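You operate a simulated robot arm through the tools that you are given. There is no shell and no other tool.

The job below is to be done with a simulated robot arm. You get a single attempt, and the scene is never put back.

TASK
Fit the stopper, run warm water to the low line and squirt in washing-up liquid.
Fine: use both taps, turn them off and put the bottle back. Set down upright: washing-up liquid.

The check looks at the end state, three seconds after you hand in, the way a careful person would. Anything else that was tipped, shoved, dropped, spilled or broken makes it a failure. A push-on lid holds only when it is set on centred and level and pressed home; a screw cap is set on level and turned clockwise until tight.

THE ROBOT
A 6-joint arm with a two-finger gripper, fixed in place. Base frame: the origin is on the floor under the middle of its stand, x ahead of it, y to its left, z up. Readings come in mm, rad, newtons and seconds.
It reaches about 1298 mm from its shoulder. Its first joint turns from -2.601 to 2.601 rad. Payload 1.57 kg.
The TCP is the grasp point between the finger pads, 21 mm short of the fingertips. In the tool frame z runs along the fingers and y along their closing line. The gripper opens to 70 mm; its body begins 50 mm behind the TCP.
Orientation is that of the tool frame in the base frame, as [roll, pitch, yaw] about the fixed x, y, z axes, in that order (R = Rz(yaw) Ry(pitch) Rx(roll)). With the fingers straight down and closing along the base's y, the tool's x points along the base's -x, its y along +y and its z along -z.

THE INTERFACE
- The arm moves only by the tool arm_command. Its argument "plan" is a list of rows, each a list of 7 numbers: the turn, a rotation vector about the base's x, y, z in rad, then the shift along the base's x, y, z in mm, then the opening, from 0 (shut) to 1 (fully open). In form: [[rx, ry, rz, x, y, z, fingers], ...]. A call has 1 to 20 rows; each row shifts and turns the commanded pose from where the row before left it. Each row takes 0.2 s and may step no farther than 50 mm and 0.15 rad from the row before; otherwise, or with a gripper value out of range, the whole call is refused. Where a pose cannot be reached the arm comes as near as it can. A force on the tool above 40 N (or 10 N above the force at the start of the call, whichever is more), or a blocked arm, ends the call early, and 0.2 s more pass. The fingers move at their own pace (about 64.8 mm/s each) and stop on an object; they squeeze with about 30 N. The grip force told is the motor's: it shows also when the fingers shut on nothing. Time passes only in rows, and 0.2 s behind the last, so rows that do not move let the fingers close. It gives the time, the measured TCP pose, the force on the tool (base axes), the opening and the grip force at its end, in the units of the frame above (readings bear some noise), with the torque about the TCP (base axes, N m) and any sound that the robot's microphone picked up.
- Cameras (640 x 400 px; columns grow to the right, rows downward): "scene" is fixed at [49.2, 650.8, 1522.5]; the picture's right is [-0.00, -1.00, 0.00], its down [-0.64, 0.00, -0.77] and it looks along [0.77, -0.00, -0.64] (base axes); focal length 332 px, centre (320, 200). "wrist" rides on the gripper at [79, 4, -81] in the tool frame; the picture's right is [-0.05, 1.00, 0.00], its down [-0.67, -0.04, -0.74] and it looks along [-0.74, -0.04, 0.67] (tool axes); focal length 256 px, centre (320, 200). There is no depth. A picture from a camera that has moved, and an enlarged one, comes with that camera's place and axes in the base frame and with its lens.
- grab_frame(camera): a new picture of that camera. The clock stands still meanwhile.
- raise_lower(by): slides the trunk up (or, below 0, down) by that many mm; the arm rides with it, the base frame stays. It gives what a move gives, with no picture.
- close_up(camera, box): a new picture of the part [left, top, right, bottom] of that camera's present view, enlarged. The clock stands still meanwhile.
- close_job(): hands the job in; it is judged then, once.

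Places have to be worked out from the pictures, the camera data and where the tool is seen. Open the gripper and draw the arm clear of the work before you hand the job in, unless the task says otherwise.

The tools are called after ">>>" by a JSON object that holds its "method" and its "body". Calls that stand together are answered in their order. arm_command: Moves the arm, as the interface text tells. Its arguments: {"type":"object","properties":{"plan":{"type":"array","items":{"type":"array","items":{"type":"number"}}}},"required":["plan"]} The other tools are called the same way: raise_lower (by) moves the trunk up or down; grab_frame (camera) takes a picture; close_up (camera, box) takes an enlarged picture of a part of a camera's view; close_job () hands the job in.

At the start:

```text
time_s: 0.0
ee_pos: [422.9, 598.6, 1268.1]
tool_rot: [-3.142, 0.0, -3.141]
wrist_force: [-0.2, 0.1, -0.3]
moment: [0.03, -0.03, -0.02]
opening: 70.0
grip_force: 0.1
trunk travel left (down, up): [-948.0, 22.0]
```

scene: 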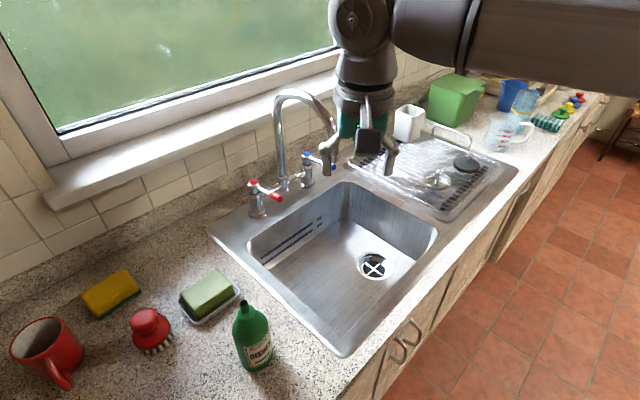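
wrist: 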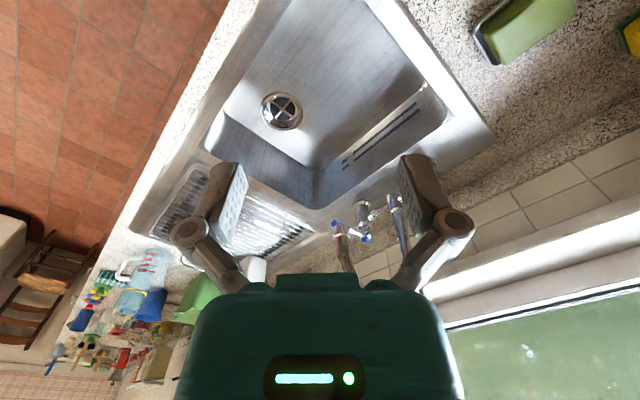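

I start by looking at the scene in detail, enlarging the sink, taps, bottle and drainer to find the stopper.

>>> {"method": "grab_frame", "body": {"camera": "scene"}}

>>> {"method": "close_up", "body": {"camera": "scene", "box": [220, 80, 460, 230]}}

>>> {"method": "close_up", "body": {"camera": "scene", "box": [340, 60, 600, 222]}}

>>> {"method": "close_up", "body": {"camera": "scene", "box": [0, 200, 320, 400]}}

>>> {"method": "close_up", "body": {"camera": "wrist", "box": [120, 50, 440, 250]}}

```text
taken
```

scene: 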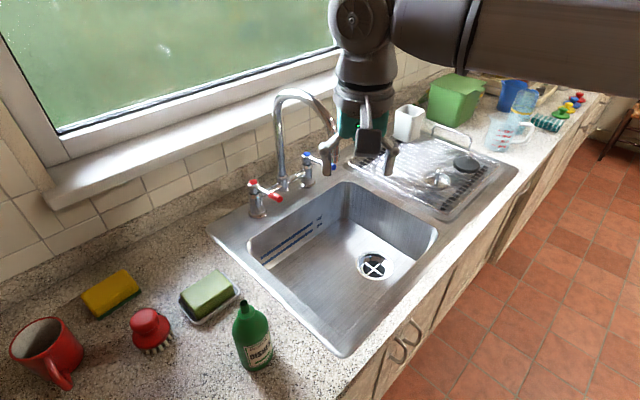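

```text
2.67 times, centred on (340, 155) of scene
camera zoom: at [49.2, 650.8, 1522.5], right [0.0, -1.0, 0.0], down [-0.64, 0.0, -0.77], along [0.77, 0.0, -0.64], focal length 886 px, centre (267, 320)
```

zoom: 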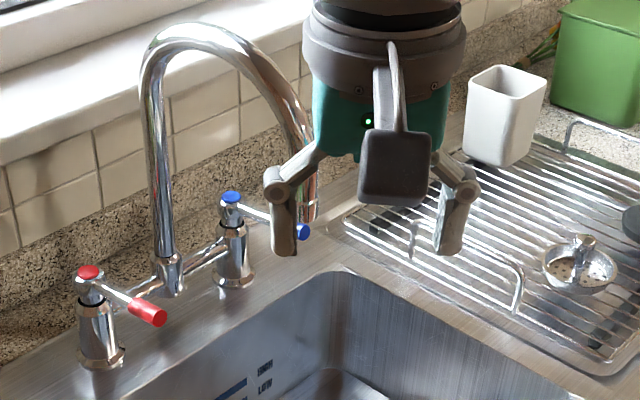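

```text
2.46 times, centred on (470, 141) of scene
camera zoom: at [49.2, 650.8, 1522.5], right [0.0, -1.0, 0.0], down [-0.64, 0.0, -0.77], along [0.77, 0.0, -0.64], focal length 818 px, centre (-49, 345)
```

zoom: 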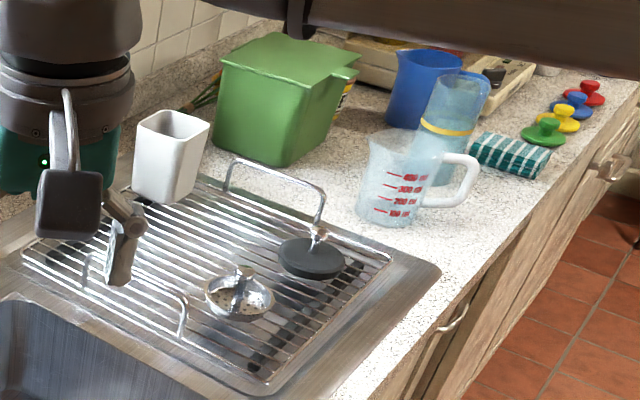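

```text
2.00 times, centred on (160, 300) of scene
camera zoom: at [49.2, 650.8, 1522.5], right [0.0, -1.0, 0.0], down [-0.64, 0.0, -0.77], along [0.77, 0.0, -0.64], focal length 665 px, centre (640, 0)
```

zoom: 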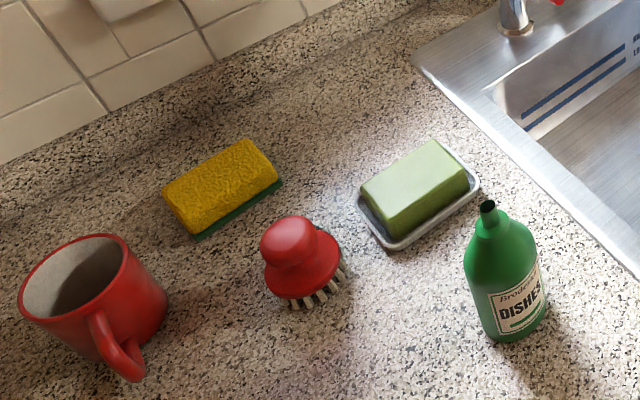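

```text
2.00 times, centred on (280, 150) of wrist
camera zoom: at [342.6, 600.9, 1347.3], right [0.05, 1.0, 0.0], down [0.67, -0.04, 0.74], along [0.74, -0.04, -0.67], focal length 512 px, centre (400, 300)
```

zoom: 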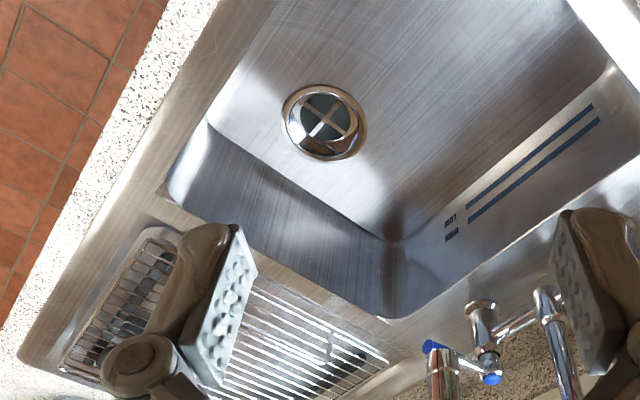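

The black rubber stopper with a metal knob lies on the drainer next to a perforated strainer basket. The drain comes out at about (636, 502, 802), and the counter runs at about 45° to the base. I turn the wrist to face the taps squarely and look again.

>>> {"method": "arm_command", "body": {"plan": [[0, 0, 0.131, 18, -23, 5, 1], [0, 0, 0.131, 18, -23, 5, 1], [0, 0, 0.131, 18, -23, 5, 1], [0, 0, 0.131, 18, -23, 5, 1], [0, 0, 0.131, 18, -23, 6, 1], [0, 0, 0.13, 17, -24, 6, 1]]}}

>>> {"method": "grab_frame", "body": {"camera": "wrist"}}

>>> {"method": "grab_frame", "body": {"camera": "scene"}}

```text
time_s: 1.4
ee_pos: [529.5, 458.6, 1266.5]
tool_rot: [3.14, 0.0, -2.356]
wrist_force: [0.1, 0.4, 0.5]
moment: [0.02, 0.0, 0.01]
opening: 70.1
grip_force: 0.2
out of reach, approached as far as the arm can: row 1, 2, 3, 4, 5, 6
trunk travel left (down, up): [-948.0, 22.0]
```

```text
taken
camera wrist: at [470.1, 404.2, 1347.4], right [-0.67, 0.74, 0.0], down [0.5, 0.45, 0.74], along [0.55, 0.5, -0.67], focal length 256 px, centre (320, 200)
```

wrist: 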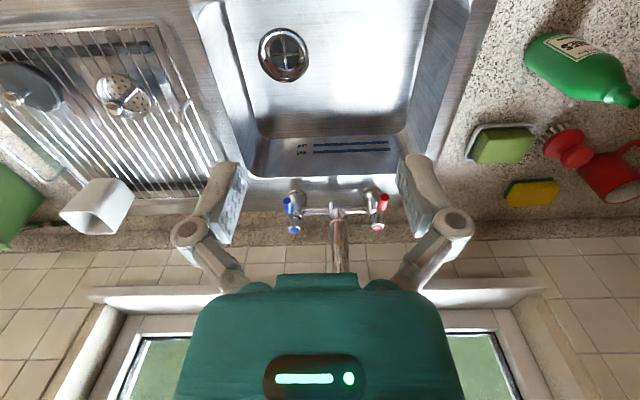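

```text
taken
```

scene: 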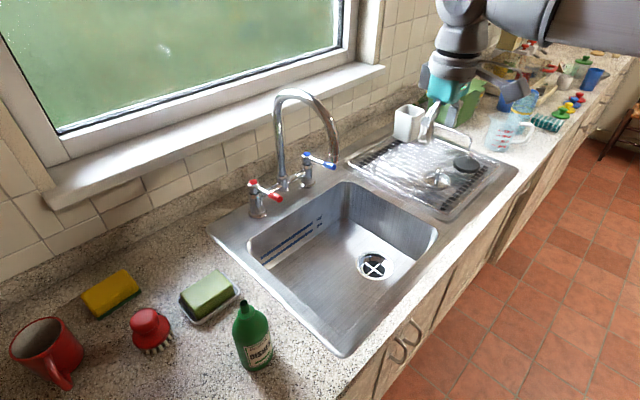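

The tool height seems to be capped at about 1266 mm. To get exact positions I enlarge the drain, the taps and the drainer in both cameras.

>>> {"method": "close_up", "body": {"camera": "scene", "box": [310, 225, 438, 305]}}

>>> {"method": "close_up", "body": {"camera": "wrist", "box": [220, 10, 348, 90]}}

>>> {"method": "close_up", "body": {"camera": "wrist", "box": [256, 160, 416, 260]}}

>>> {"method": "close_up", "body": {"camera": "wrist", "box": [0, 30, 192, 150]}}

>>> {"method": "close_up", "body": {"camera": "scene", "box": [220, 80, 380, 180]}}

>>> {"method": "close_up", "body": {"camera": "scene", "box": [230, 130, 390, 230]}}

>>> {"method": "close_up", "body": {"camera": "scene", "box": [400, 130, 528, 210]}}

```text
5.00 times, centred on (374, 265) of scene
camera zoom: at [49.2, 650.8, 1522.5], right [0.0, -1.0, 0.0], down [-0.64, 0.0, -0.77], along [0.77, 0.0, -0.64], focal length 1662 px, centre (50, -125)
```

zoom: 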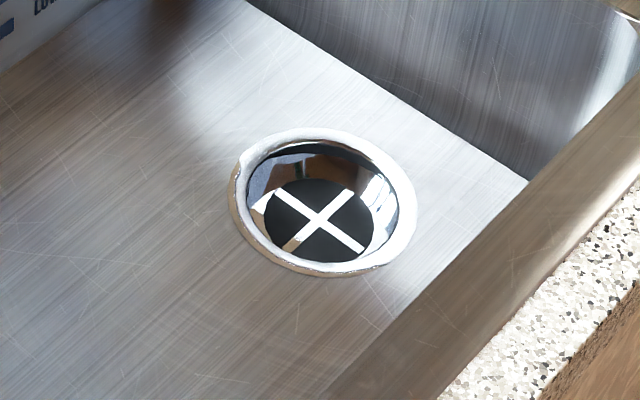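

```text
5.00 times, centred on (284, 50) of wrist
camera zoom: at [470.1, 404.2, 1347.4], right [-0.67, 0.74, 0.0], down [0.5, 0.45, 0.74], along [0.55, 0.5, -0.67], focal length 1280 px, centre (500, 950)
```

zoom: 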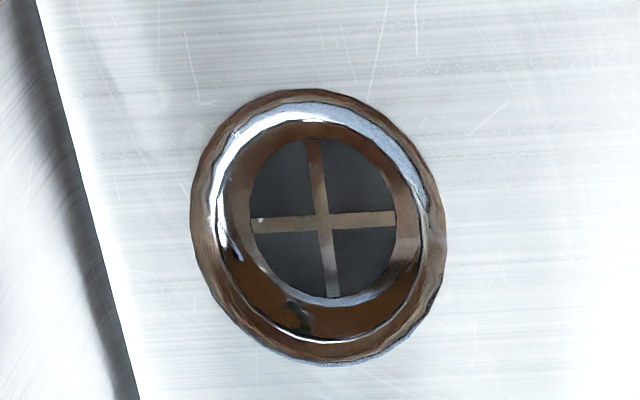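

```text
4.00 times, centred on (336, 210) of wrist
camera zoom: at [470.1, 404.2, 1347.4], right [-0.67, 0.74, 0.0], down [0.5, 0.45, 0.74], along [0.55, 0.5, -0.67], focal length 1024 px, centre (256, 160)
```

zoom: 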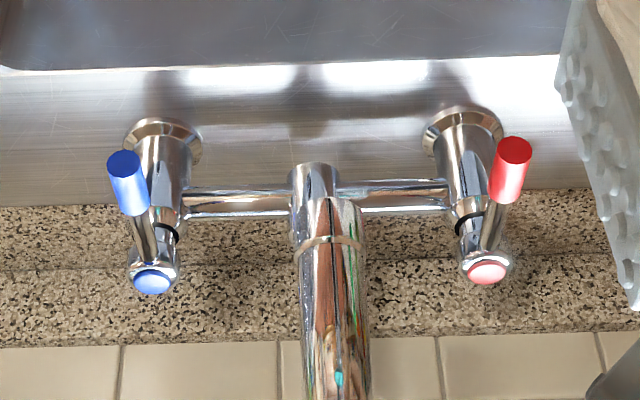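

```text
3.33 times, centred on (96, 90) of wrist
camera zoom: at [470.1, 404.2, 1347.4], right [-0.67, 0.74, 0.0], down [0.5, 0.45, 0.74], along [0.55, 0.5, -0.67], focal length 853 px, centre (1067, 567)
```

zoom: 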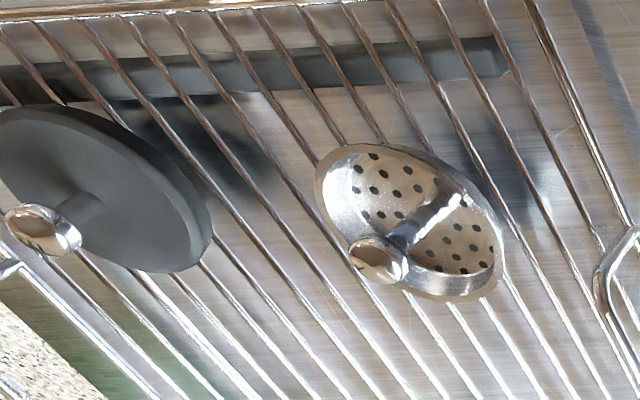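

```text
4.00 times, centred on (300, 130) of scene
camera zoom: at [49.2, 650.8, 1522.5], right [0.0, -1.0, 0.0], down [-0.64, 0.0, -0.77], along [0.77, 0.0, -0.64], focal length 1330 px, centre (400, 480)
```

zoom: 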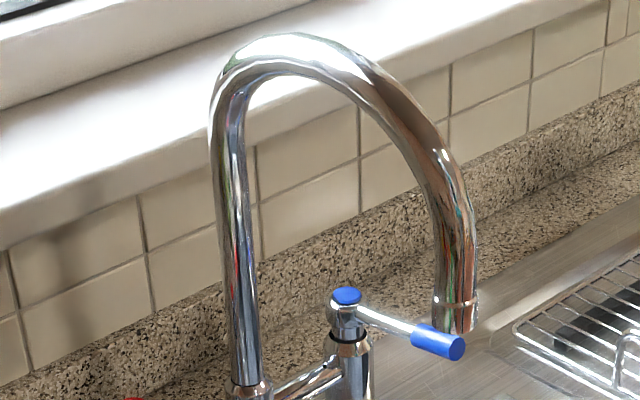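

```text
4.00 times, centred on (310, 180) of scene
camera zoom: at [49.2, 650.8, 1522.5], right [0.0, -1.0, 0.0], down [-0.64, 0.0, -0.77], along [0.77, 0.0, -0.64], focal length 1330 px, centre (360, 280)
```

zoom: 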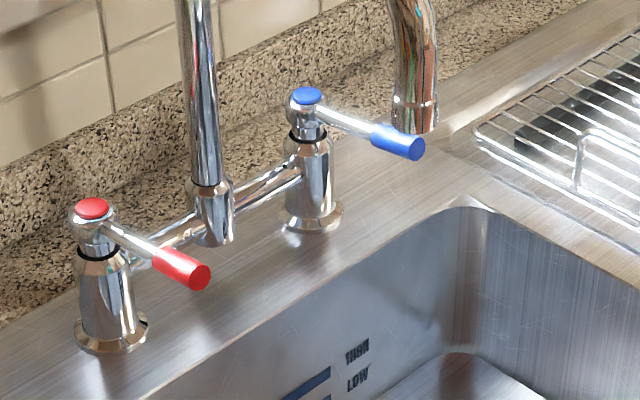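

```text
5.00 times, centred on (464, 170) of scene
camera zoom: at [49.2, 650.8, 1522.5], right [0.0, -1.0, 0.0], down [-0.64, 0.0, -0.77], along [0.77, 0.0, -0.64], focal length 1662 px, centre (-400, 350)
```

zoom: 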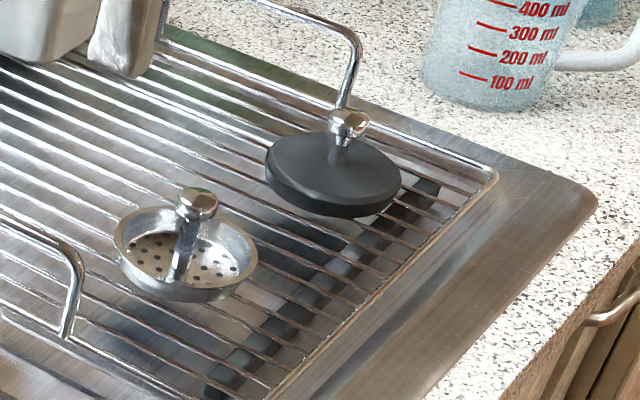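

From two views I place the tap caps at about (880, 689, 1001) for blue and (738, 824, 1004) for red. Both levers point at the room, with tips near (802, 612, 1007) and (660, 746, 1010). The stopper knob is near (902, 197, 990), so I move above it for a closer look.

>>> {"method": "arm_command", "body": {"plan": [[0, 0, 0, 35, -26, -10, 1], [0, 0, 0, 35, -26, -10, 1], [0, 0, 0, 35, -26, -10, 1], [0, 0, 0, 35, -26, -10, 1], [0, 0, 0, 35, -26, -10, 1], [0, 0, 0, 35, -26, -10, 1], [0, 0, 0, 35, -26, -10, 1], [0, 0, 0, 35, -26, -10, 1], [0, 0, 0, 35, -26, -20, 0.7], [0, 0, 0, 35, -26, -20, 0.7]]}}

>>> {"method": "grab_frame", "body": {"camera": "wrist"}}

>>> {"method": "grab_frame", "body": {"camera": "scene"}}

```text
time_s: 3.6
ee_pos: [878.0, 200.2, 1266.7]
tool_rot: [-3.141, 0.0, -2.356]
wrist_force: [0.2, -0.5, -1.3]
moment: [0.05, 0.02, -0.02]
opening: 48.8
grip_force: 0.0
out of reach, approached as far as the arm can: row 1, 2, 3, 4, 5, 6, 7, 8, 9, 10
trunk travel left (down, up): [-948.0, 22.0]
```

```text
taken
camera wrist: at [819.3, 145.8, 1346.8], right [-0.67, 0.74, 0.0], down [0.5, 0.45, 0.74], along [0.55, 0.5, -0.67], focal length 256 px, centre (320, 200)
```

wrist: 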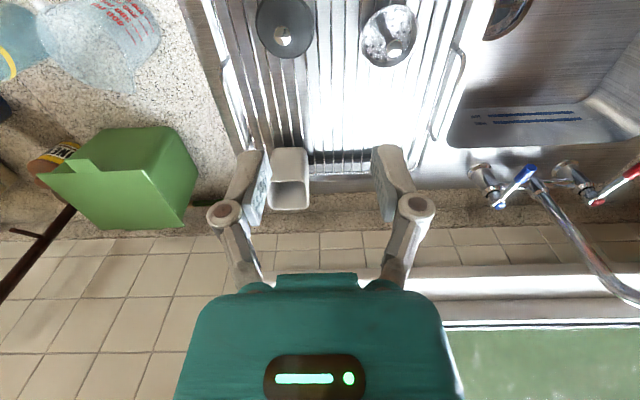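

```text
taken
```

scene: 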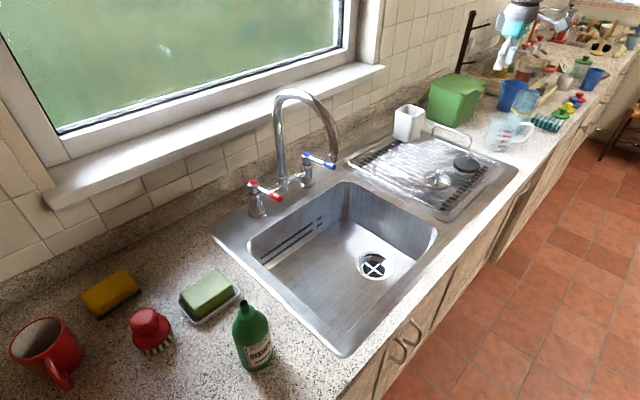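

The tool height did not follow the z commands, so height seems to come only from the trunk. From here I enlarge the stopper, taps and drain as second wrist views.

>>> {"method": "close_up", "body": {"camera": "wrist", "box": [220, 0, 460, 150]}}

>>> {"method": "close_up", "body": {"camera": "wrist", "box": [440, 80, 640, 205]}}

>>> {"method": "raise_lower", "body": {"by": -30}}

```text
2.67 times, centred on (340, 75) of wrist
camera zoom: at [819.3, 145.8, 1346.8], right [-0.67, 0.74, 0.0], down [0.5, 0.45, 0.74], along [0.55, 0.5, -0.67], focal length 683 px, centre (267, 533)
```

zoom: 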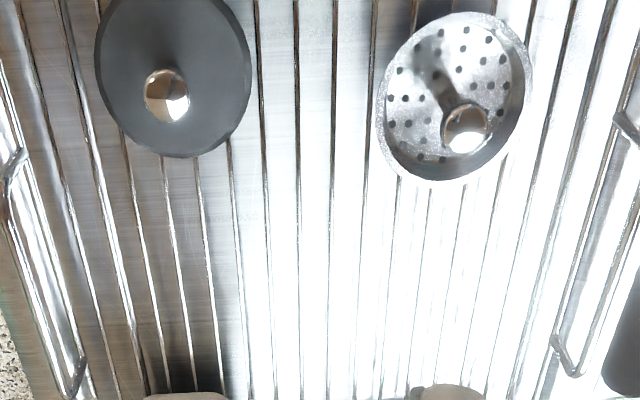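

```text
3.20 times, centred on (540, 142) of wrist
camera zoom: at [819.3, 145.8, 1346.8], right [-0.67, 0.74, 0.0], down [0.5, 0.45, 0.74], along [0.55, 0.5, -0.67], focal length 819 px, centre (-384, 384)
```

zoom: 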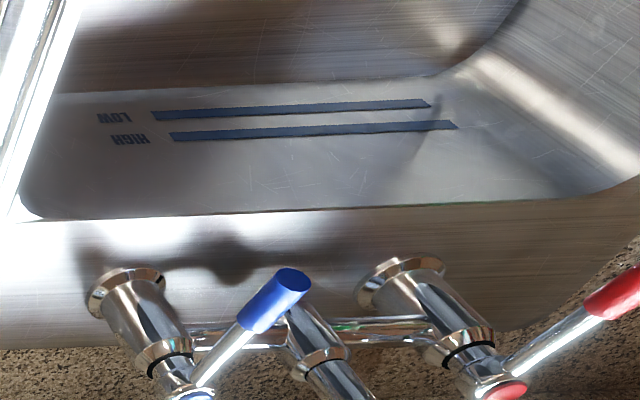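

```text
time_s: 4.3
ee_pos: [877.7, 200.8, 1237.8]
tool_rot: [3.141, 0.001, -2.355]
wrist_force: [0.4, 0.1, 0.1]
moment: [0.0, 0.0, -0.01]
opening: 49.1
grip_force: 0.1
trunk travel left (down, up): [-918.0, 52.0]
```

The trunk slide works: the tool dropped 29 mm. The two wrist views agree that the knob is at about (926, 179, 969), so I move over it and lower the trunk partway to check.

>>> {"method": "arm_command", "body": {"plan": [[0, 0, 0, 24, -11, 0, 0.7], [0, 0, 0, 24, -11, 0, 0.7], [0, 0, 0, 0, 0, 0, 0.7]]}}

>>> {"method": "raise_lower", "body": {"by": -130}}

>>> {"method": "grab_frame", "body": {"camera": "wrist"}}

>>> {"method": "grab_frame", "body": {"camera": "scene"}}

```text
time_s: 5.2
ee_pos: [925.0, 178.6, 1237.7]
tool_rot: [-3.141, 0.0, -2.356]
wrist_force: [0.0, 0.1, -0.7]
moment: [-0.01, -0.04, -0.01]
opening: 49.1
grip_force: 0.2
trunk travel left (down, up): [-918.0, 52.0]
```

```text
time_s: 6.7
ee_pos: [925.2, 177.5, 1107.7]
tool_rot: [3.14, 0.001, -2.357]
wrist_force: [0.1, 0.1, 0.5]
moment: [0.01, 0.0, 0.02]
opening: 49.1
grip_force: 0.0
trunk travel left (down, up): [-788.0, 182.0]
```

```text
taken
camera wrist: at [865.8, 123.6, 1187.3], right [-0.67, 0.74, 0.0], down [0.5, 0.45, 0.74], along [0.55, 0.5, -0.67], focal length 256 px, centre (320, 200)
```

wrist: 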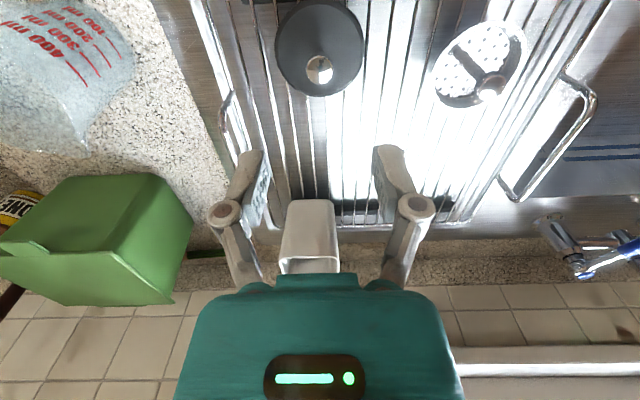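

```text
taken
```

scene: 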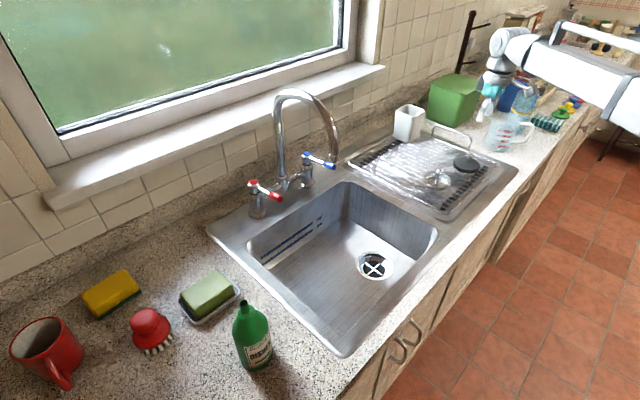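

The knob now reads (926, 178.5, 972), directly under the gripper, with the rack rail about 78 mm to the side. I lower 115 mm more and check before closing.

>>> {"method": "raise_lower", "body": {"by": -115}}

>>> {"method": "grab_frame", "body": {"camera": "wrist"}}

>>> {"method": "close_up", "body": {"camera": "scene", "box": [400, 110, 560, 210]}}

```text
time_s: 8.2
ee_pos: [925.1, 177.7, 990.7]
tool_rot: [-3.141, -0.001, -2.356]
wrist_force: [0.2, 0.2, -0.1]
moment: [0.03, 0.02, -0.02]
opening: 49.0
grip_force: 0.0
trunk travel left (down, up): [-673.0, 297.0]
```

```text
taken
camera wrist: at [865.8, 123.6, 1072.3], right [-0.67, 0.74, 0.0], down [0.5, 0.45, 0.74], along [0.55, 0.5, -0.67], focal length 256 px, centre (320, 200)
```

wrist: 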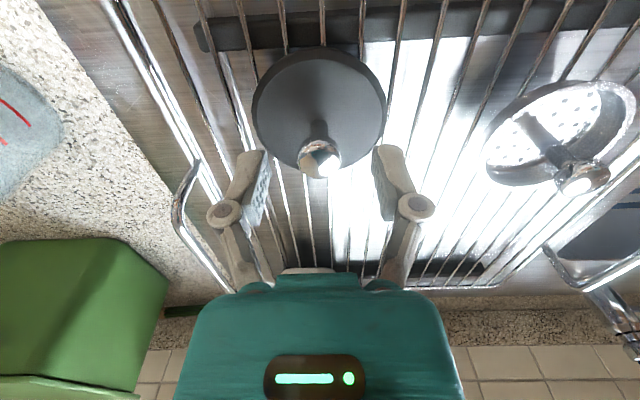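

```text
4.00 times, centred on (480, 160) of scene
camera zoom: at [49.2, 650.8, 1522.5], right [0.0, -1.0, 0.0], down [-0.64, 0.0, -0.77], along [0.77, 0.0, -0.64], focal length 1330 px, centre (-320, 360)
```

zoom: 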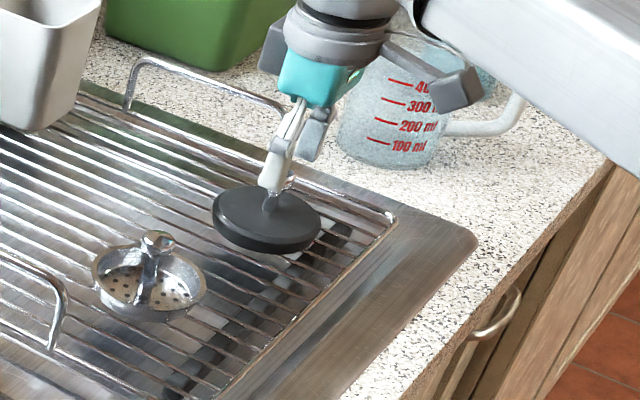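

The knob sits centred between the fingers about 17 mm below the TCP. I lower 18 mm and close on it.

>>> {"method": "raise_lower", "body": {"by": -18}}

>>> {"method": "arm_command", "body": {"plan": [[0, 0, 0, 0, 0, 0, 0.3], [0, 0, 0, 0, 0, 0, 0.1], [0, 0, 0, 0, 0, 0, 0], [0, 0, 0, 0, 0, 0, 0]]}}

>>> {"method": "grab_frame", "body": {"camera": "wrist"}}

```text
time_s: 8.8
ee_pos: [925.4, 177.6, 973.2]
tool_rot: [3.142, -0.001, -2.356]
wrist_force: [0.0, 0.3, -0.5]
moment: [-0.03, 0.06, 0.03]
opening: 49.0
grip_force: 0.1
trunk travel left (down, up): [-655.0, 315.0]
```

```text
time_s: 9.8
ee_pos: [925.2, 177.1, 974.2]
tool_rot: [3.142, -0.001, -2.356]
wrist_force: [2.1, -0.9, 2.6]
moment: [-0.02, 0.01, 0.07]
opening: 21.3
grip_force: 29.7
trunk travel left (down, up): [-655.0, 315.0]
```

```text
taken
camera wrist: at [865.9, 123.5, 1054.3], right [-0.67, 0.74, 0.0], down [0.5, 0.45, 0.74], along [0.55, 0.5, -0.67], focal length 256 px, centre (320, 200)
```

wrist: 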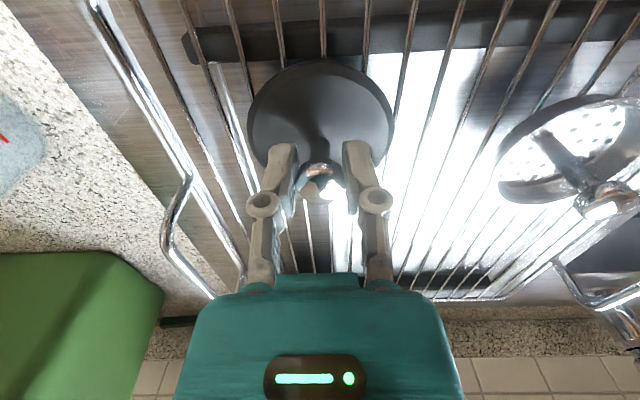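

The grip is firm at 21.3 mm and 29.7 N. I lift the stopper 130 mm with the trunk and check that it hangs level.

>>> {"method": "raise_lower", "body": {"by": 130}}

>>> {"method": "grab_frame", "body": {"camera": "wrist"}}

>>> {"method": "close_up", "body": {"camera": "scene", "box": [400, 80, 560, 180]}}

```text
time_s: 11.4
ee_pos: [926.3, 178.2, 1103.8]
tool_rot: [3.141, 0.0, -2.357]
wrist_force: [0.8, 1.0, -0.9]
moment: [0.0, -0.02, 0.01]
opening: 21.3
grip_force: 30.0
trunk travel left (down, up): [-785.0, 185.0]
```

```text
taken
camera wrist: at [866.1, 123.8, 1184.1], right [-0.67, 0.74, 0.0], down [0.5, 0.45, 0.74], along [0.55, 0.5, -0.67], focal length 256 px, centre (320, 200)
```

wrist: 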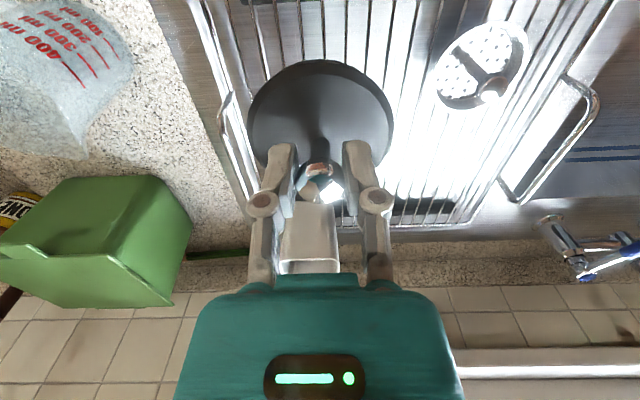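

```text
4.00 times, centred on (480, 130) of scene
camera zoom: at [49.2, 650.8, 1522.5], right [0.0, -1.0, 0.0], down [-0.64, 0.0, -0.77], along [0.77, 0.0, -0.64], focal length 1330 px, centre (-320, 480)
```

zoom: 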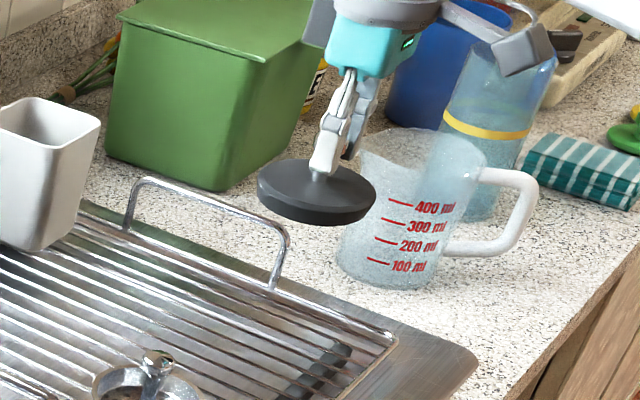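

The stopper hangs level, about 80 mm across. I carry it over the basin toward the drain, estimated at (668, 488).

>>> {"method": "arm_command", "body": {"plan": [[0, 0, 0, -28.7, 34.4, 0, 0], [0, 0, 0, -28.7, 34.4, 0, 0], [0, 0, 0, -28.7, 34.4, 0, 0], [0, 0, 0, -28.7, 34.4, 0, 0], [0, 0, 0, -28.7, 34.4, 0, 0], [0, 0, 0, -28.7, 34.4, 0, 0], [0, 0, 0, -28.7, 34.4, 0, 0], [0, 0, 0, -28.7, 34.4, 0, 0], [0, 0, 0, -28.7, 34.4, 0, 0], [0, 0, 0, 0, 0, 0, 0]]}}

>>> {"method": "raise_lower", "body": {"by": -80}}

>>> {"method": "grab_frame", "body": {"camera": "wrist"}}

>>> {"method": "grab_frame", "body": {"camera": "scene"}}

```text
time_s: 13.6
ee_pos: [666.3, 489.3, 1103.6]
tool_rot: [-3.141, 0.0, -2.356]
wrist_force: [-0.5, -0.2, -0.4]
moment: [-0.01, 0.03, 0.01]
opening: 21.2
grip_force: 30.1
trunk travel left (down, up): [-785.0, 185.0]
```

```text
time_s: 14.8
ee_pos: [666.3, 488.0, 1023.8]
tool_rot: [3.141, 0.0, -2.357]
wrist_force: [-0.1, -0.4, -0.3]
moment: [-0.01, 0.04, -0.02]
opening: 21.5
grip_force: 29.6
trunk travel left (down, up): [-705.0, 265.0]
```

```text
taken
camera wrist: at [607.2, 434.5, 1104.4], right [-0.67, 0.74, 0.0], down [0.5, 0.45, 0.74], along [0.55, 0.5, -0.67], focal length 256 px, centre (320, 200)
```

wrist: 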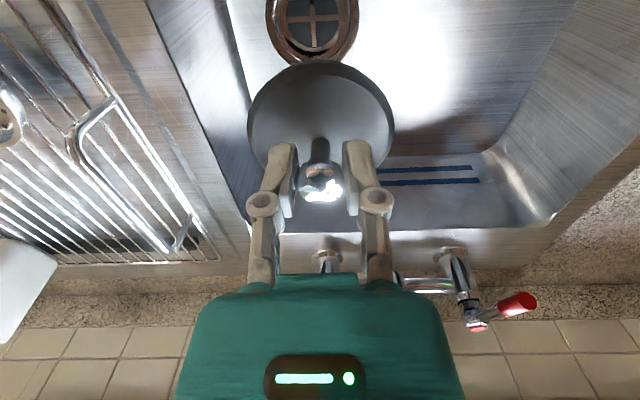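

```text
taken
```

scene: 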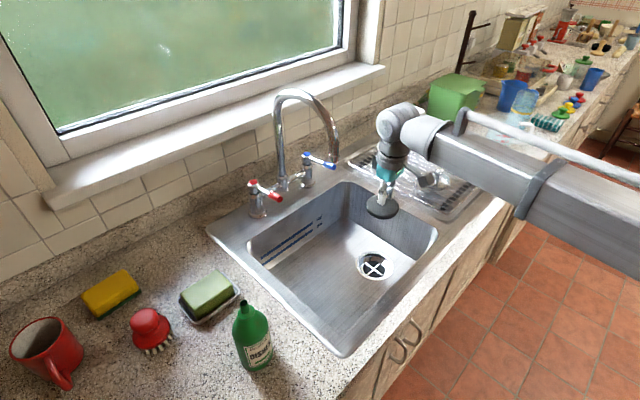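

The drain shows near (312, 22) in the wrist picture. Combined with the earlier wrist views that puts it at about (681, 485, 717). I centre over it and test whether the arm itself can move in z.

>>> {"method": "arm_command", "body": {"plan": [[0, 0, 0, 14.5, -3, 0, 0], [0, 0, 0, 0, 0, -15, 0], [0, 0, 0, 0, 0, 0, 0]]}}

```text
time_s: 15.6
ee_pos: [680.4, 485.1, 1024.0]
tool_rot: [3.141, 0.001, -2.357]
wrist_force: [0.0, -0.6, -2.0]
moment: [0.02, 0.01, -0.04]
opening: 21.4
grip_force: 30.6
out of reach, approached as far as the arm can: row 2
trunk travel left (down, up): [-705.0, 265.0]
```

The arm cannot move in z at all with the tool pointing down; only the trunk changes height. The rim works out at about z = 900. Before going down into the basin I check how far the forearm sits above the tool.

>>> {"method": "close_up", "body": {"camera": "scene", "box": [320, 80, 640, 280]}}

>>> {"method": "close_up", "body": {"camera": "wrist", "box": [224, 0, 416, 120]}}

```text
2.00 times, centred on (480, 180) of scene
camera zoom: at [49.2, 650.8, 1522.5], right [0.0, -1.0, 0.0], down [-0.64, 0.0, -0.77], along [0.77, 0.0, -0.64], focal length 665 px, centre (0, 240)
```

zoom: 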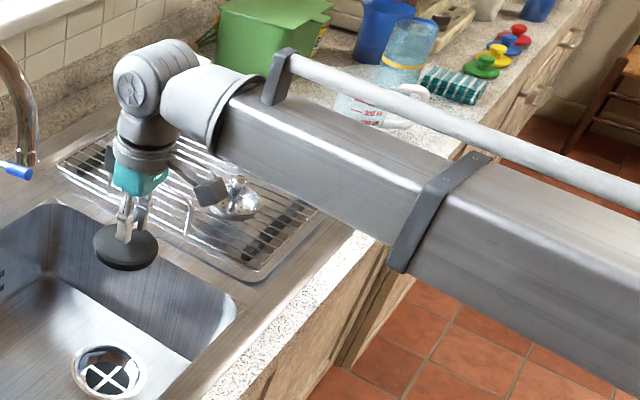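

```text
3.33 times, centred on (320, 60) of wrist
camera zoom: at [621.1, 431.8, 1104.3], right [-0.67, 0.74, 0.0], down [0.5, 0.45, 0.74], along [0.55, 0.5, -0.67], focal length 853 px, centre (320, 667)
```

zoom: 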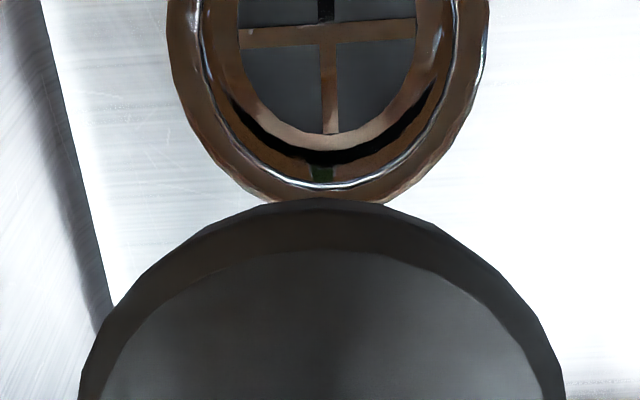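

The boom's underside is about 180 mm above the TCP, so it clears the 900 mm counter when the stopper seats. The drain centre is about 3 mm toward −u, so I correct that and lower 120 mm.

>>> {"method": "arm_command", "body": {"plan": [[0, 0, 0, -2, 2, 0, 0], [0, 0, 0, 0, 0, 0, 0]]}}

>>> {"method": "raise_lower", "body": {"by": -120}}

>>> {"method": "grab_frame", "body": {"camera": "wrist"}}

>>> {"method": "close_up", "body": {"camera": "scene", "box": [320, 80, 640, 280]}}

```text
time_s: 16.2
ee_pos: [679.0, 486.9, 1023.6]
tool_rot: [-3.141, -0.002, -2.356]
wrist_force: [-0.2, -0.6, -0.8]
moment: [0.0, -0.02, 0.03]
opening: 21.2
grip_force: 29.9
trunk travel left (down, up): [-705.0, 265.0]
```

```text
time_s: 17.7
ee_pos: [680.2, 486.7, 902.7]
tool_rot: [3.141, 0.0, -2.355]
wrist_force: [0.5, 0.1, -0.7]
moment: [0.0, -0.02, -0.01]
opening: 21.5
grip_force: 29.6
trunk travel left (down, up): [-585.0, 385.0]
```

```text
taken
camera wrist: at [619.7, 433.7, 984.3], right [-0.67, 0.74, 0.0], down [0.5, 0.45, 0.74], along [0.55, 0.5, -0.67], focal length 256 px, centre (320, 200)
```

wrist: 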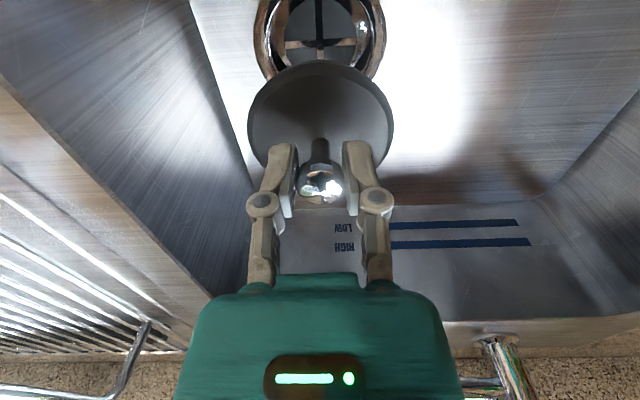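

```text
2.00 times, centred on (480, 180) of scene
camera zoom: at [49.2, 650.8, 1522.5], right [0.0, -1.0, 0.0], down [-0.64, 0.0, -0.77], along [0.77, 0.0, -0.64], focal length 665 px, centre (0, 240)
```

zoom: 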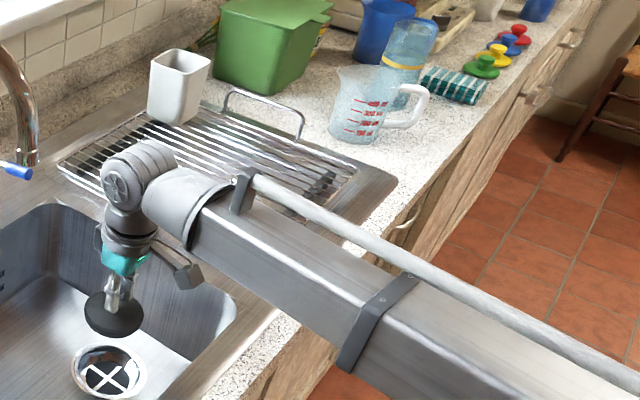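

The drain and stopper are aligned left to right, within 1 px. I enlarge the picture to check the fore-aft alignment.

>>> {"method": "close_up", "body": {"camera": "wrist", "box": [240, 0, 400, 100]}}

>>> {"method": "close_up", "body": {"camera": "scene", "box": [320, 200, 448, 280]}}

```text
4.00 times, centred on (320, 50) of wrist
camera zoom: at [619.7, 433.7, 984.3], right [-0.67, 0.74, 0.0], down [0.5, 0.45, 0.74], along [0.55, 0.5, -0.67], focal length 1024 px, centre (320, 800)
```

zoom: 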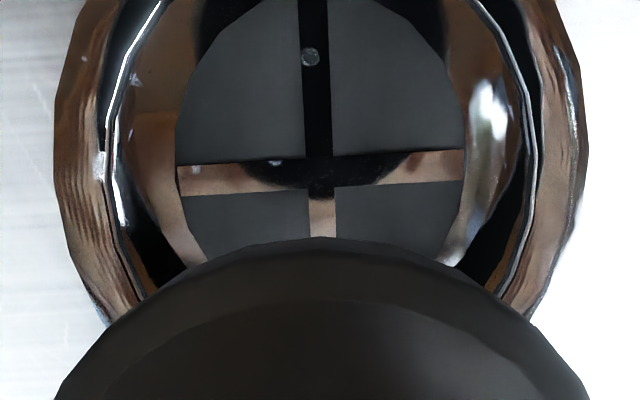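

```text
5.00 times, centred on (384, 240) of scene
camera zoom: at [49.2, 650.8, 1522.5], right [0.0, -1.0, 0.0], down [-0.64, 0.0, -0.77], along [0.77, 0.0, -0.64], focal length 1662 px, centre (0, 0)
```

zoom: 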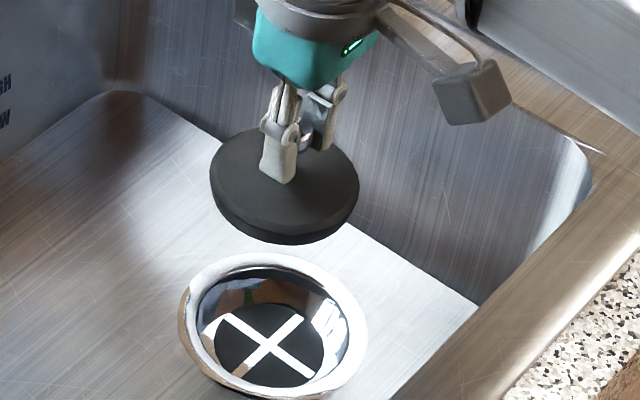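

In the wrist view the ring and stopper are centred left to right. I lower another 75 mm to compare the ring around the disc directly in both cameras.

>>> {"method": "raise_lower", "body": {"by": -75}}

>>> {"method": "close_up", "body": {"camera": "wrist", "box": [208, 0, 432, 140]}}

>>> {"method": "close_up", "body": {"camera": "scene", "box": [320, 210, 448, 290]}}

>>> {"method": "close_up", "body": {"camera": "scene", "box": [320, 100, 640, 300]}}

```text
time_s: 18.8
ee_pos: [679.0, 488.1, 829.8]
tool_rot: [3.141, 0.0, -2.355]
wrist_force: [-0.1, -0.6, -0.9]
moment: [0.01, 0.01, 0.0]
opening: 21.4
grip_force: 30.2
trunk travel left (down, up): [-510.0, 460.0]
```

```text
2.86 times, centred on (320, 70) of wrist
camera zoom: at [619.6, 433.7, 909.3], right [-0.67, 0.74, 0.0], down [0.5, 0.45, 0.74], along [0.55, 0.5, -0.67], focal length 731 px, centre (320, 571)
```

zoom: 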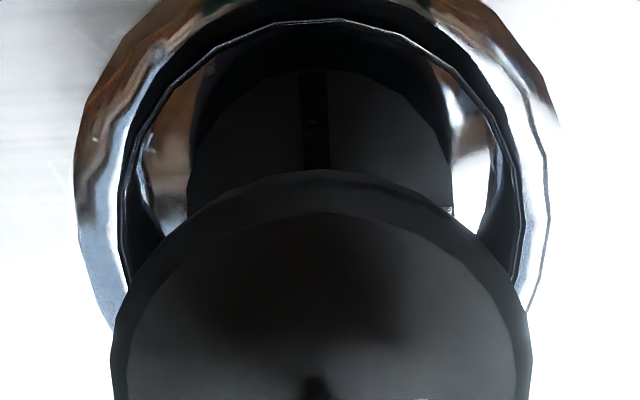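

```text
5.00 times, centred on (384, 250) of scene
camera zoom: at [49.2, 650.8, 1522.5], right [0.0, -1.0, 0.0], down [-0.64, 0.0, -0.77], along [0.77, 0.0, -0.64], focal length 1662 px, centre (0, -50)
```

zoom: 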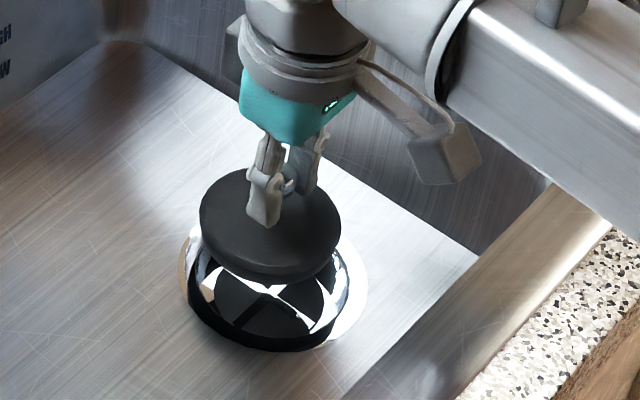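

```text
2.00 times, centred on (480, 200) of scene
camera zoom: at [49.2, 650.8, 1522.5], right [0.0, -1.0, 0.0], down [-0.64, 0.0, -0.77], along [0.77, 0.0, -0.64], focal length 665 px, centre (0, 200)
```

zoom: 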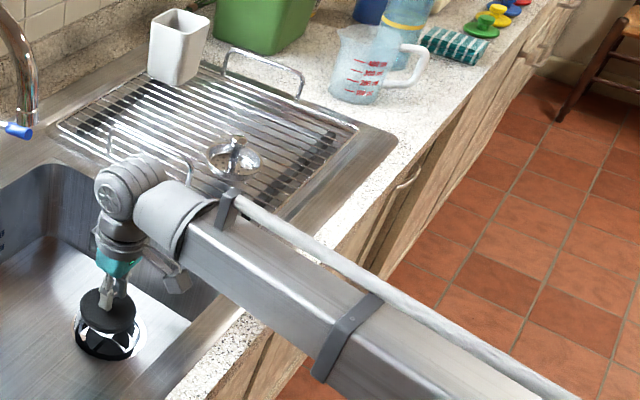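

Left-right alignment is good, but combining both views the disc sits about 5 mm too far toward the window relative to the ring. I shift 5 mm toward the room, lower 25 mm and check again.

>>> {"method": "arm_command", "body": {"plan": [[0, 0, 0, -3.5, -3.5, 0, 0], [0, 0, 0, 0, 0, 0, 0]]}}

>>> {"method": "raise_lower", "body": {"by": -25}}

>>> {"method": "close_up", "body": {"camera": "wrist", "box": [208, 0, 432, 140]}}

>>> {"method": "close_up", "body": {"camera": "scene", "box": [334, 235, 414, 285]}}

```text
time_s: 19.4
ee_pos: [675.7, 484.6, 828.4]
tool_rot: [3.141, 0.001, -2.356]
wrist_force: [0.5, -0.7, -0.9]
moment: [0.03, 0.01, -0.02]
opening: 21.0
grip_force: 29.7
trunk travel left (down, up): [-510.0, 460.0]
```

```text
time_s: 20.1
ee_pos: [675.4, 484.5, 804.1]
tool_rot: [-3.14, -0.001, -2.356]
wrist_force: [0.1, -0.3, -0.8]
moment: [0.0, -0.03, 0.05]
opening: 21.3
grip_force: 29.7
trunk travel left (down, up): [-485.0, 485.0]
```

```text
2.86 times, centred on (320, 70) of wrist
camera zoom: at [616.0, 429.9, 884.3], right [-0.67, 0.74, 0.0], down [0.5, 0.45, 0.74], along [0.55, 0.5, -0.67], focal length 731 px, centre (320, 571)
```

zoom: 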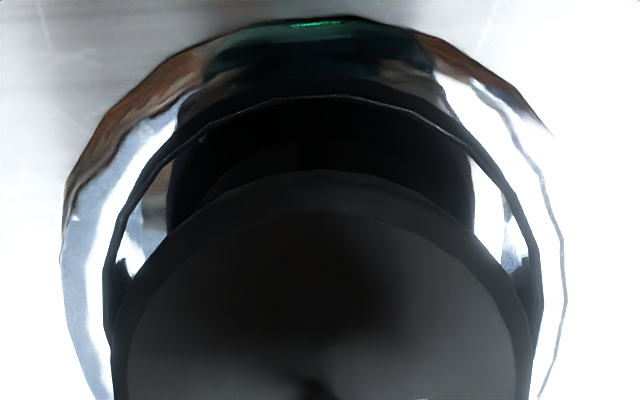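

```text
8.00 times, centred on (374, 260) of scene
camera zoom: at [49.2, 650.8, 1522.5], right [0.0, -1.0, 0.0], down [-0.64, 0.0, -0.77], along [0.77, 0.0, -0.64], focal length 2659 px, centre (-112, -280)
```

zoom: 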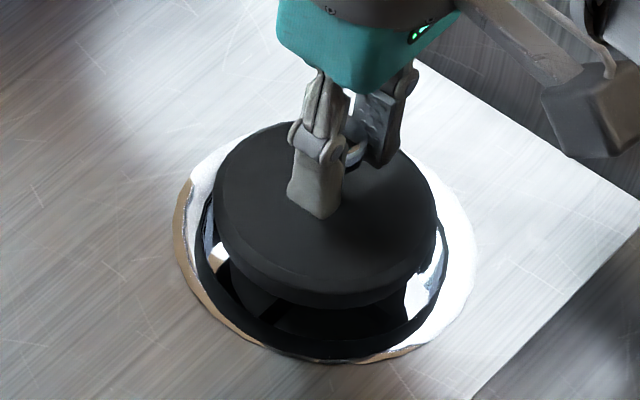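

The disc and the inner lip now look concentric in both views, to within about 2 mm. I nudge 1 mm and lower in small steps, watching the force.

>>> {"method": "arm_command", "body": {"plan": [[0, 0, 0, -1, -1.2, 0, 0], [0, 0, 0, 0, 0, 0, 0]]}}

>>> {"method": "raise_lower", "body": {"by": -14}}

>>> {"method": "close_up", "body": {"camera": "scene", "box": [334, 235, 414, 285]}}

>>> {"method": "close_up", "body": {"camera": "wrist", "box": [208, 0, 432, 140]}}

```text
time_s: 20.7
ee_pos: [674.7, 483.9, 803.3]
tool_rot: [3.142, 0.001, -2.355]
wrist_force: [0.6, 0.0, -0.1]
moment: [-0.01, 0.0, 0.04]
opening: 21.3
grip_force: 30.7
trunk travel left (down, up): [-485.0, 485.0]
```

```text
time_s: 21.3
ee_pos: [674.2, 483.0, 788.9]
tool_rot: [3.141, 0.001, -2.356]
wrist_force: [0.7, -0.6, -0.4]
moment: [-0.01, -0.04, -0.01]
opening: 20.9
grip_force: 29.3
trunk travel left (down, up): [-471.0, 499.0]
```

```text
8.00 times, centred on (374, 260) of scene
camera zoom: at [49.2, 650.8, 1522.5], right [0.0, -1.0, 0.0], down [-0.64, 0.0, -0.77], along [0.77, 0.0, -0.64], focal length 2659 px, centre (-112, -280)
```

zoom: 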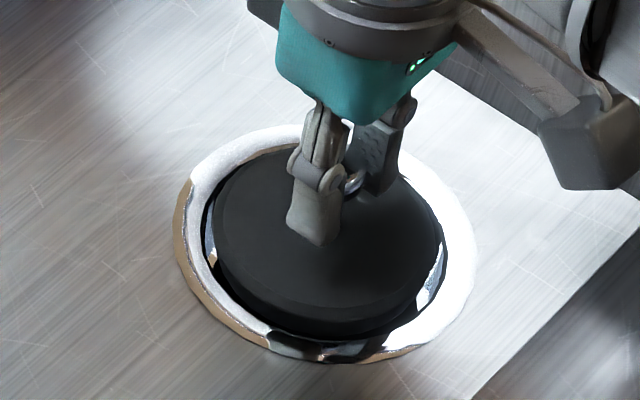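

```text
2.86 times, centred on (320, 70) of wrist
camera zoom: at [614.8, 428.9, 870.2], right [-0.67, 0.74, 0.0], down [0.5, 0.45, 0.74], along [0.55, 0.5, -0.67], focal length 731 px, centre (320, 571)
```

zoom: 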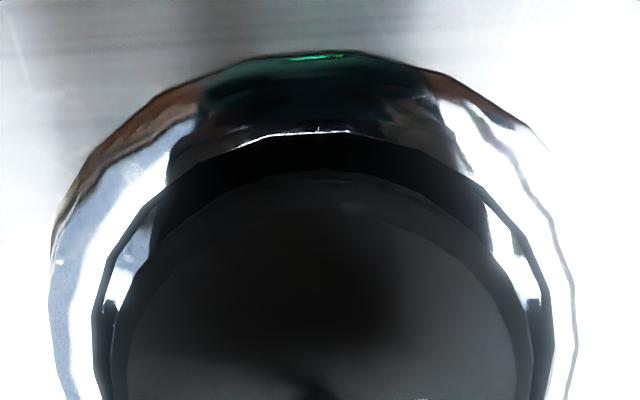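

The disc is entering the recess with even gaps all round. I continue down in small steps, watching for contact force.

>>> {"method": "raise_lower", "body": {"by": -8}}

>>> {"method": "close_up", "body": {"camera": "scene", "box": [334, 235, 414, 285]}}

>>> {"method": "close_up", "body": {"camera": "wrist", "box": [208, 0, 432, 140]}}

```text
time_s: 21.9
ee_pos: [673.3, 483.9, 782.9]
tool_rot: [-3.141, 0.001, -2.356]
wrist_force: [0.2, -0.5, -0.5]
moment: [0.04, 0.02, 0.01]
opening: 21.1
grip_force: 30.2
trunk travel left (down, up): [-463.0, 507.0]
```

```text
8.00 times, centred on (374, 260) of scene
camera zoom: at [49.2, 650.8, 1522.5], right [0.0, -1.0, 0.0], down [-0.64, 0.0, -0.77], along [0.77, 0.0, -0.64], focal length 2659 px, centre (-112, -280)
```

zoom: 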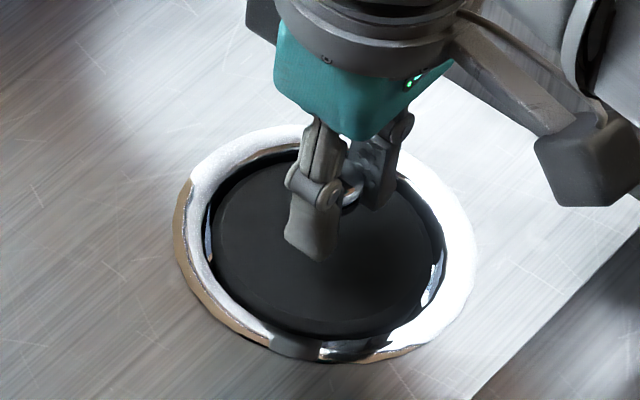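

```text
2.86 times, centred on (320, 70) of wrist
camera zoom: at [614.8, 428.9, 862.3], right [-0.67, 0.74, 0.0], down [0.5, 0.45, 0.74], along [0.55, 0.5, -0.67], focal length 731 px, centre (320, 571)
```

zoom: 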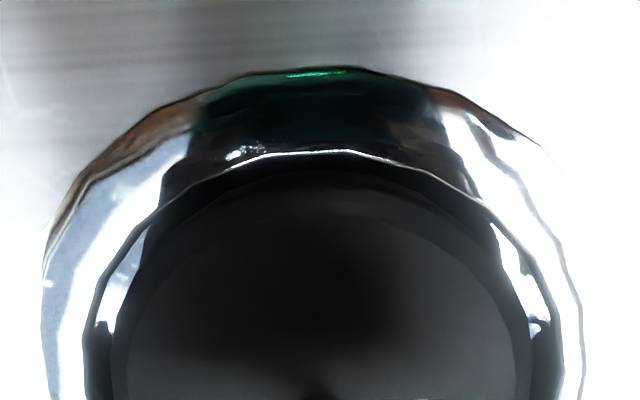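

The disc is now inside the lip with no contact force yet, so I keep lowering in 5 mm steps.

>>> {"method": "raise_lower", "body": {"by": -5}}

>>> {"method": "raise_lower", "body": {"by": -4}}

>>> {"method": "close_up", "body": {"camera": "scene", "box": [334, 235, 414, 285]}}

```text
time_s: 22.4
ee_pos: [674.2, 482.8, 777.8]
tool_rot: [3.141, 0.004, -2.356]
wrist_force: [5.4, 3.1, 23.4]
moment: [0.06, -0.09, 0.0]
opening: 21.3
grip_force: 30.0
trunk travel left (down, up): [-458.0, 512.0]
```

```text
time_s: 22.8
ee_pos: [673.5, 483.0, 778.0]
tool_rot: [-3.141, 0.004, -2.357]
wrist_force: [-1.2, 0.0, 28.5]
moment: [0.05, -0.02, 0.05]
opening: 21.1
grip_force: 30.0
trunk travel left (down, up): [-457.0, 513.0]
stopped: the force on the tool passed its limit at 41 N (the readings are from after the stop); the commanded pose is now the measured one
```

```text
8.00 times, centred on (374, 260) of scene
camera zoom: at [49.2, 650.8, 1522.5], right [0.0, -1.0, 0.0], down [-0.64, 0.0, -0.77], along [0.77, 0.0, -0.64], focal length 2659 px, centre (-112, -280)
```

zoom: 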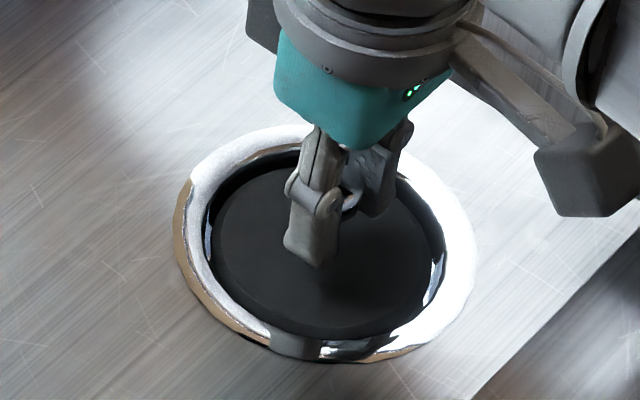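

Contact came at TCP z = 778 with about 28–41 N pressing straight down and very small moments, which suggests it is seated. I release, lift a little and inspect.

>>> {"method": "arm_command", "body": {"plan": [[0, 0, 0, 0, 0, 0, 0.3], [0, 0, 0, 0, 0, 0, 0.55], [0, 0, 0, 0, 0, 0, 0.55]]}}

>>> {"method": "grab_frame", "body": {"camera": "wrist"}}

>>> {"method": "close_up", "body": {"camera": "scene", "box": [334, 235, 414, 285]}}

```text
time_s: 23.6
ee_pos: [675.6, 483.6, 775.7]
tool_rot: [-3.141, 0.005, -2.358]
wrist_force: [0.1, -0.3, 0.4]
moment: [-0.03, 0.01, 0.0]
opening: 38.7
grip_force: 0.1
trunk travel left (down, up): [-457.0, 513.0]
```

```text
taken
camera wrist: at [615.7, 429.5, 855.8], right [-0.67, 0.74, 0.0], down [0.49, 0.44, 0.75], along [0.56, 0.5, -0.67], focal length 256 px, centre (320, 200)
```

wrist: 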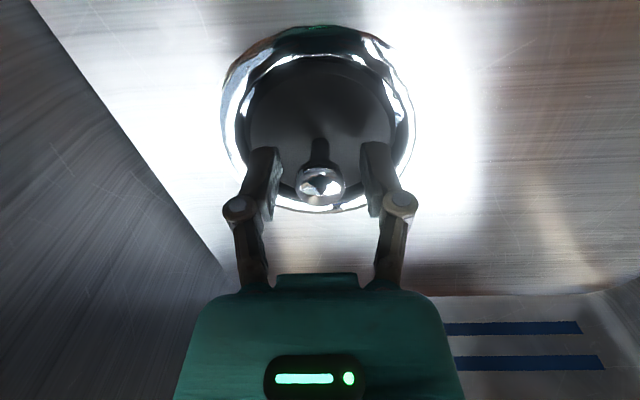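

```text
8.00 times, centred on (374, 260) of scene
camera zoom: at [49.2, 650.8, 1522.5], right [0.0, -1.0, 0.0], down [-0.64, 0.0, -0.77], along [0.77, 0.0, -0.64], focal length 2659 px, centre (-112, -280)
```

zoom: 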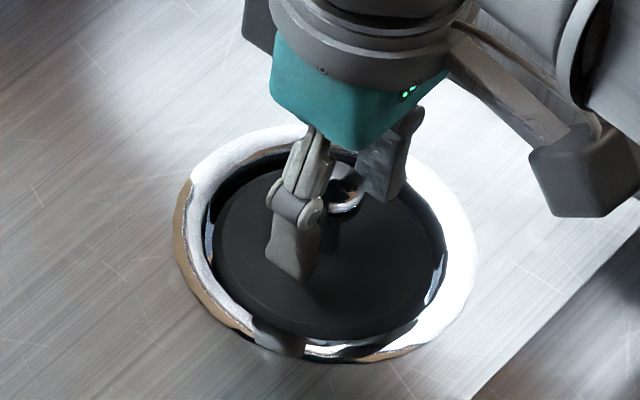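

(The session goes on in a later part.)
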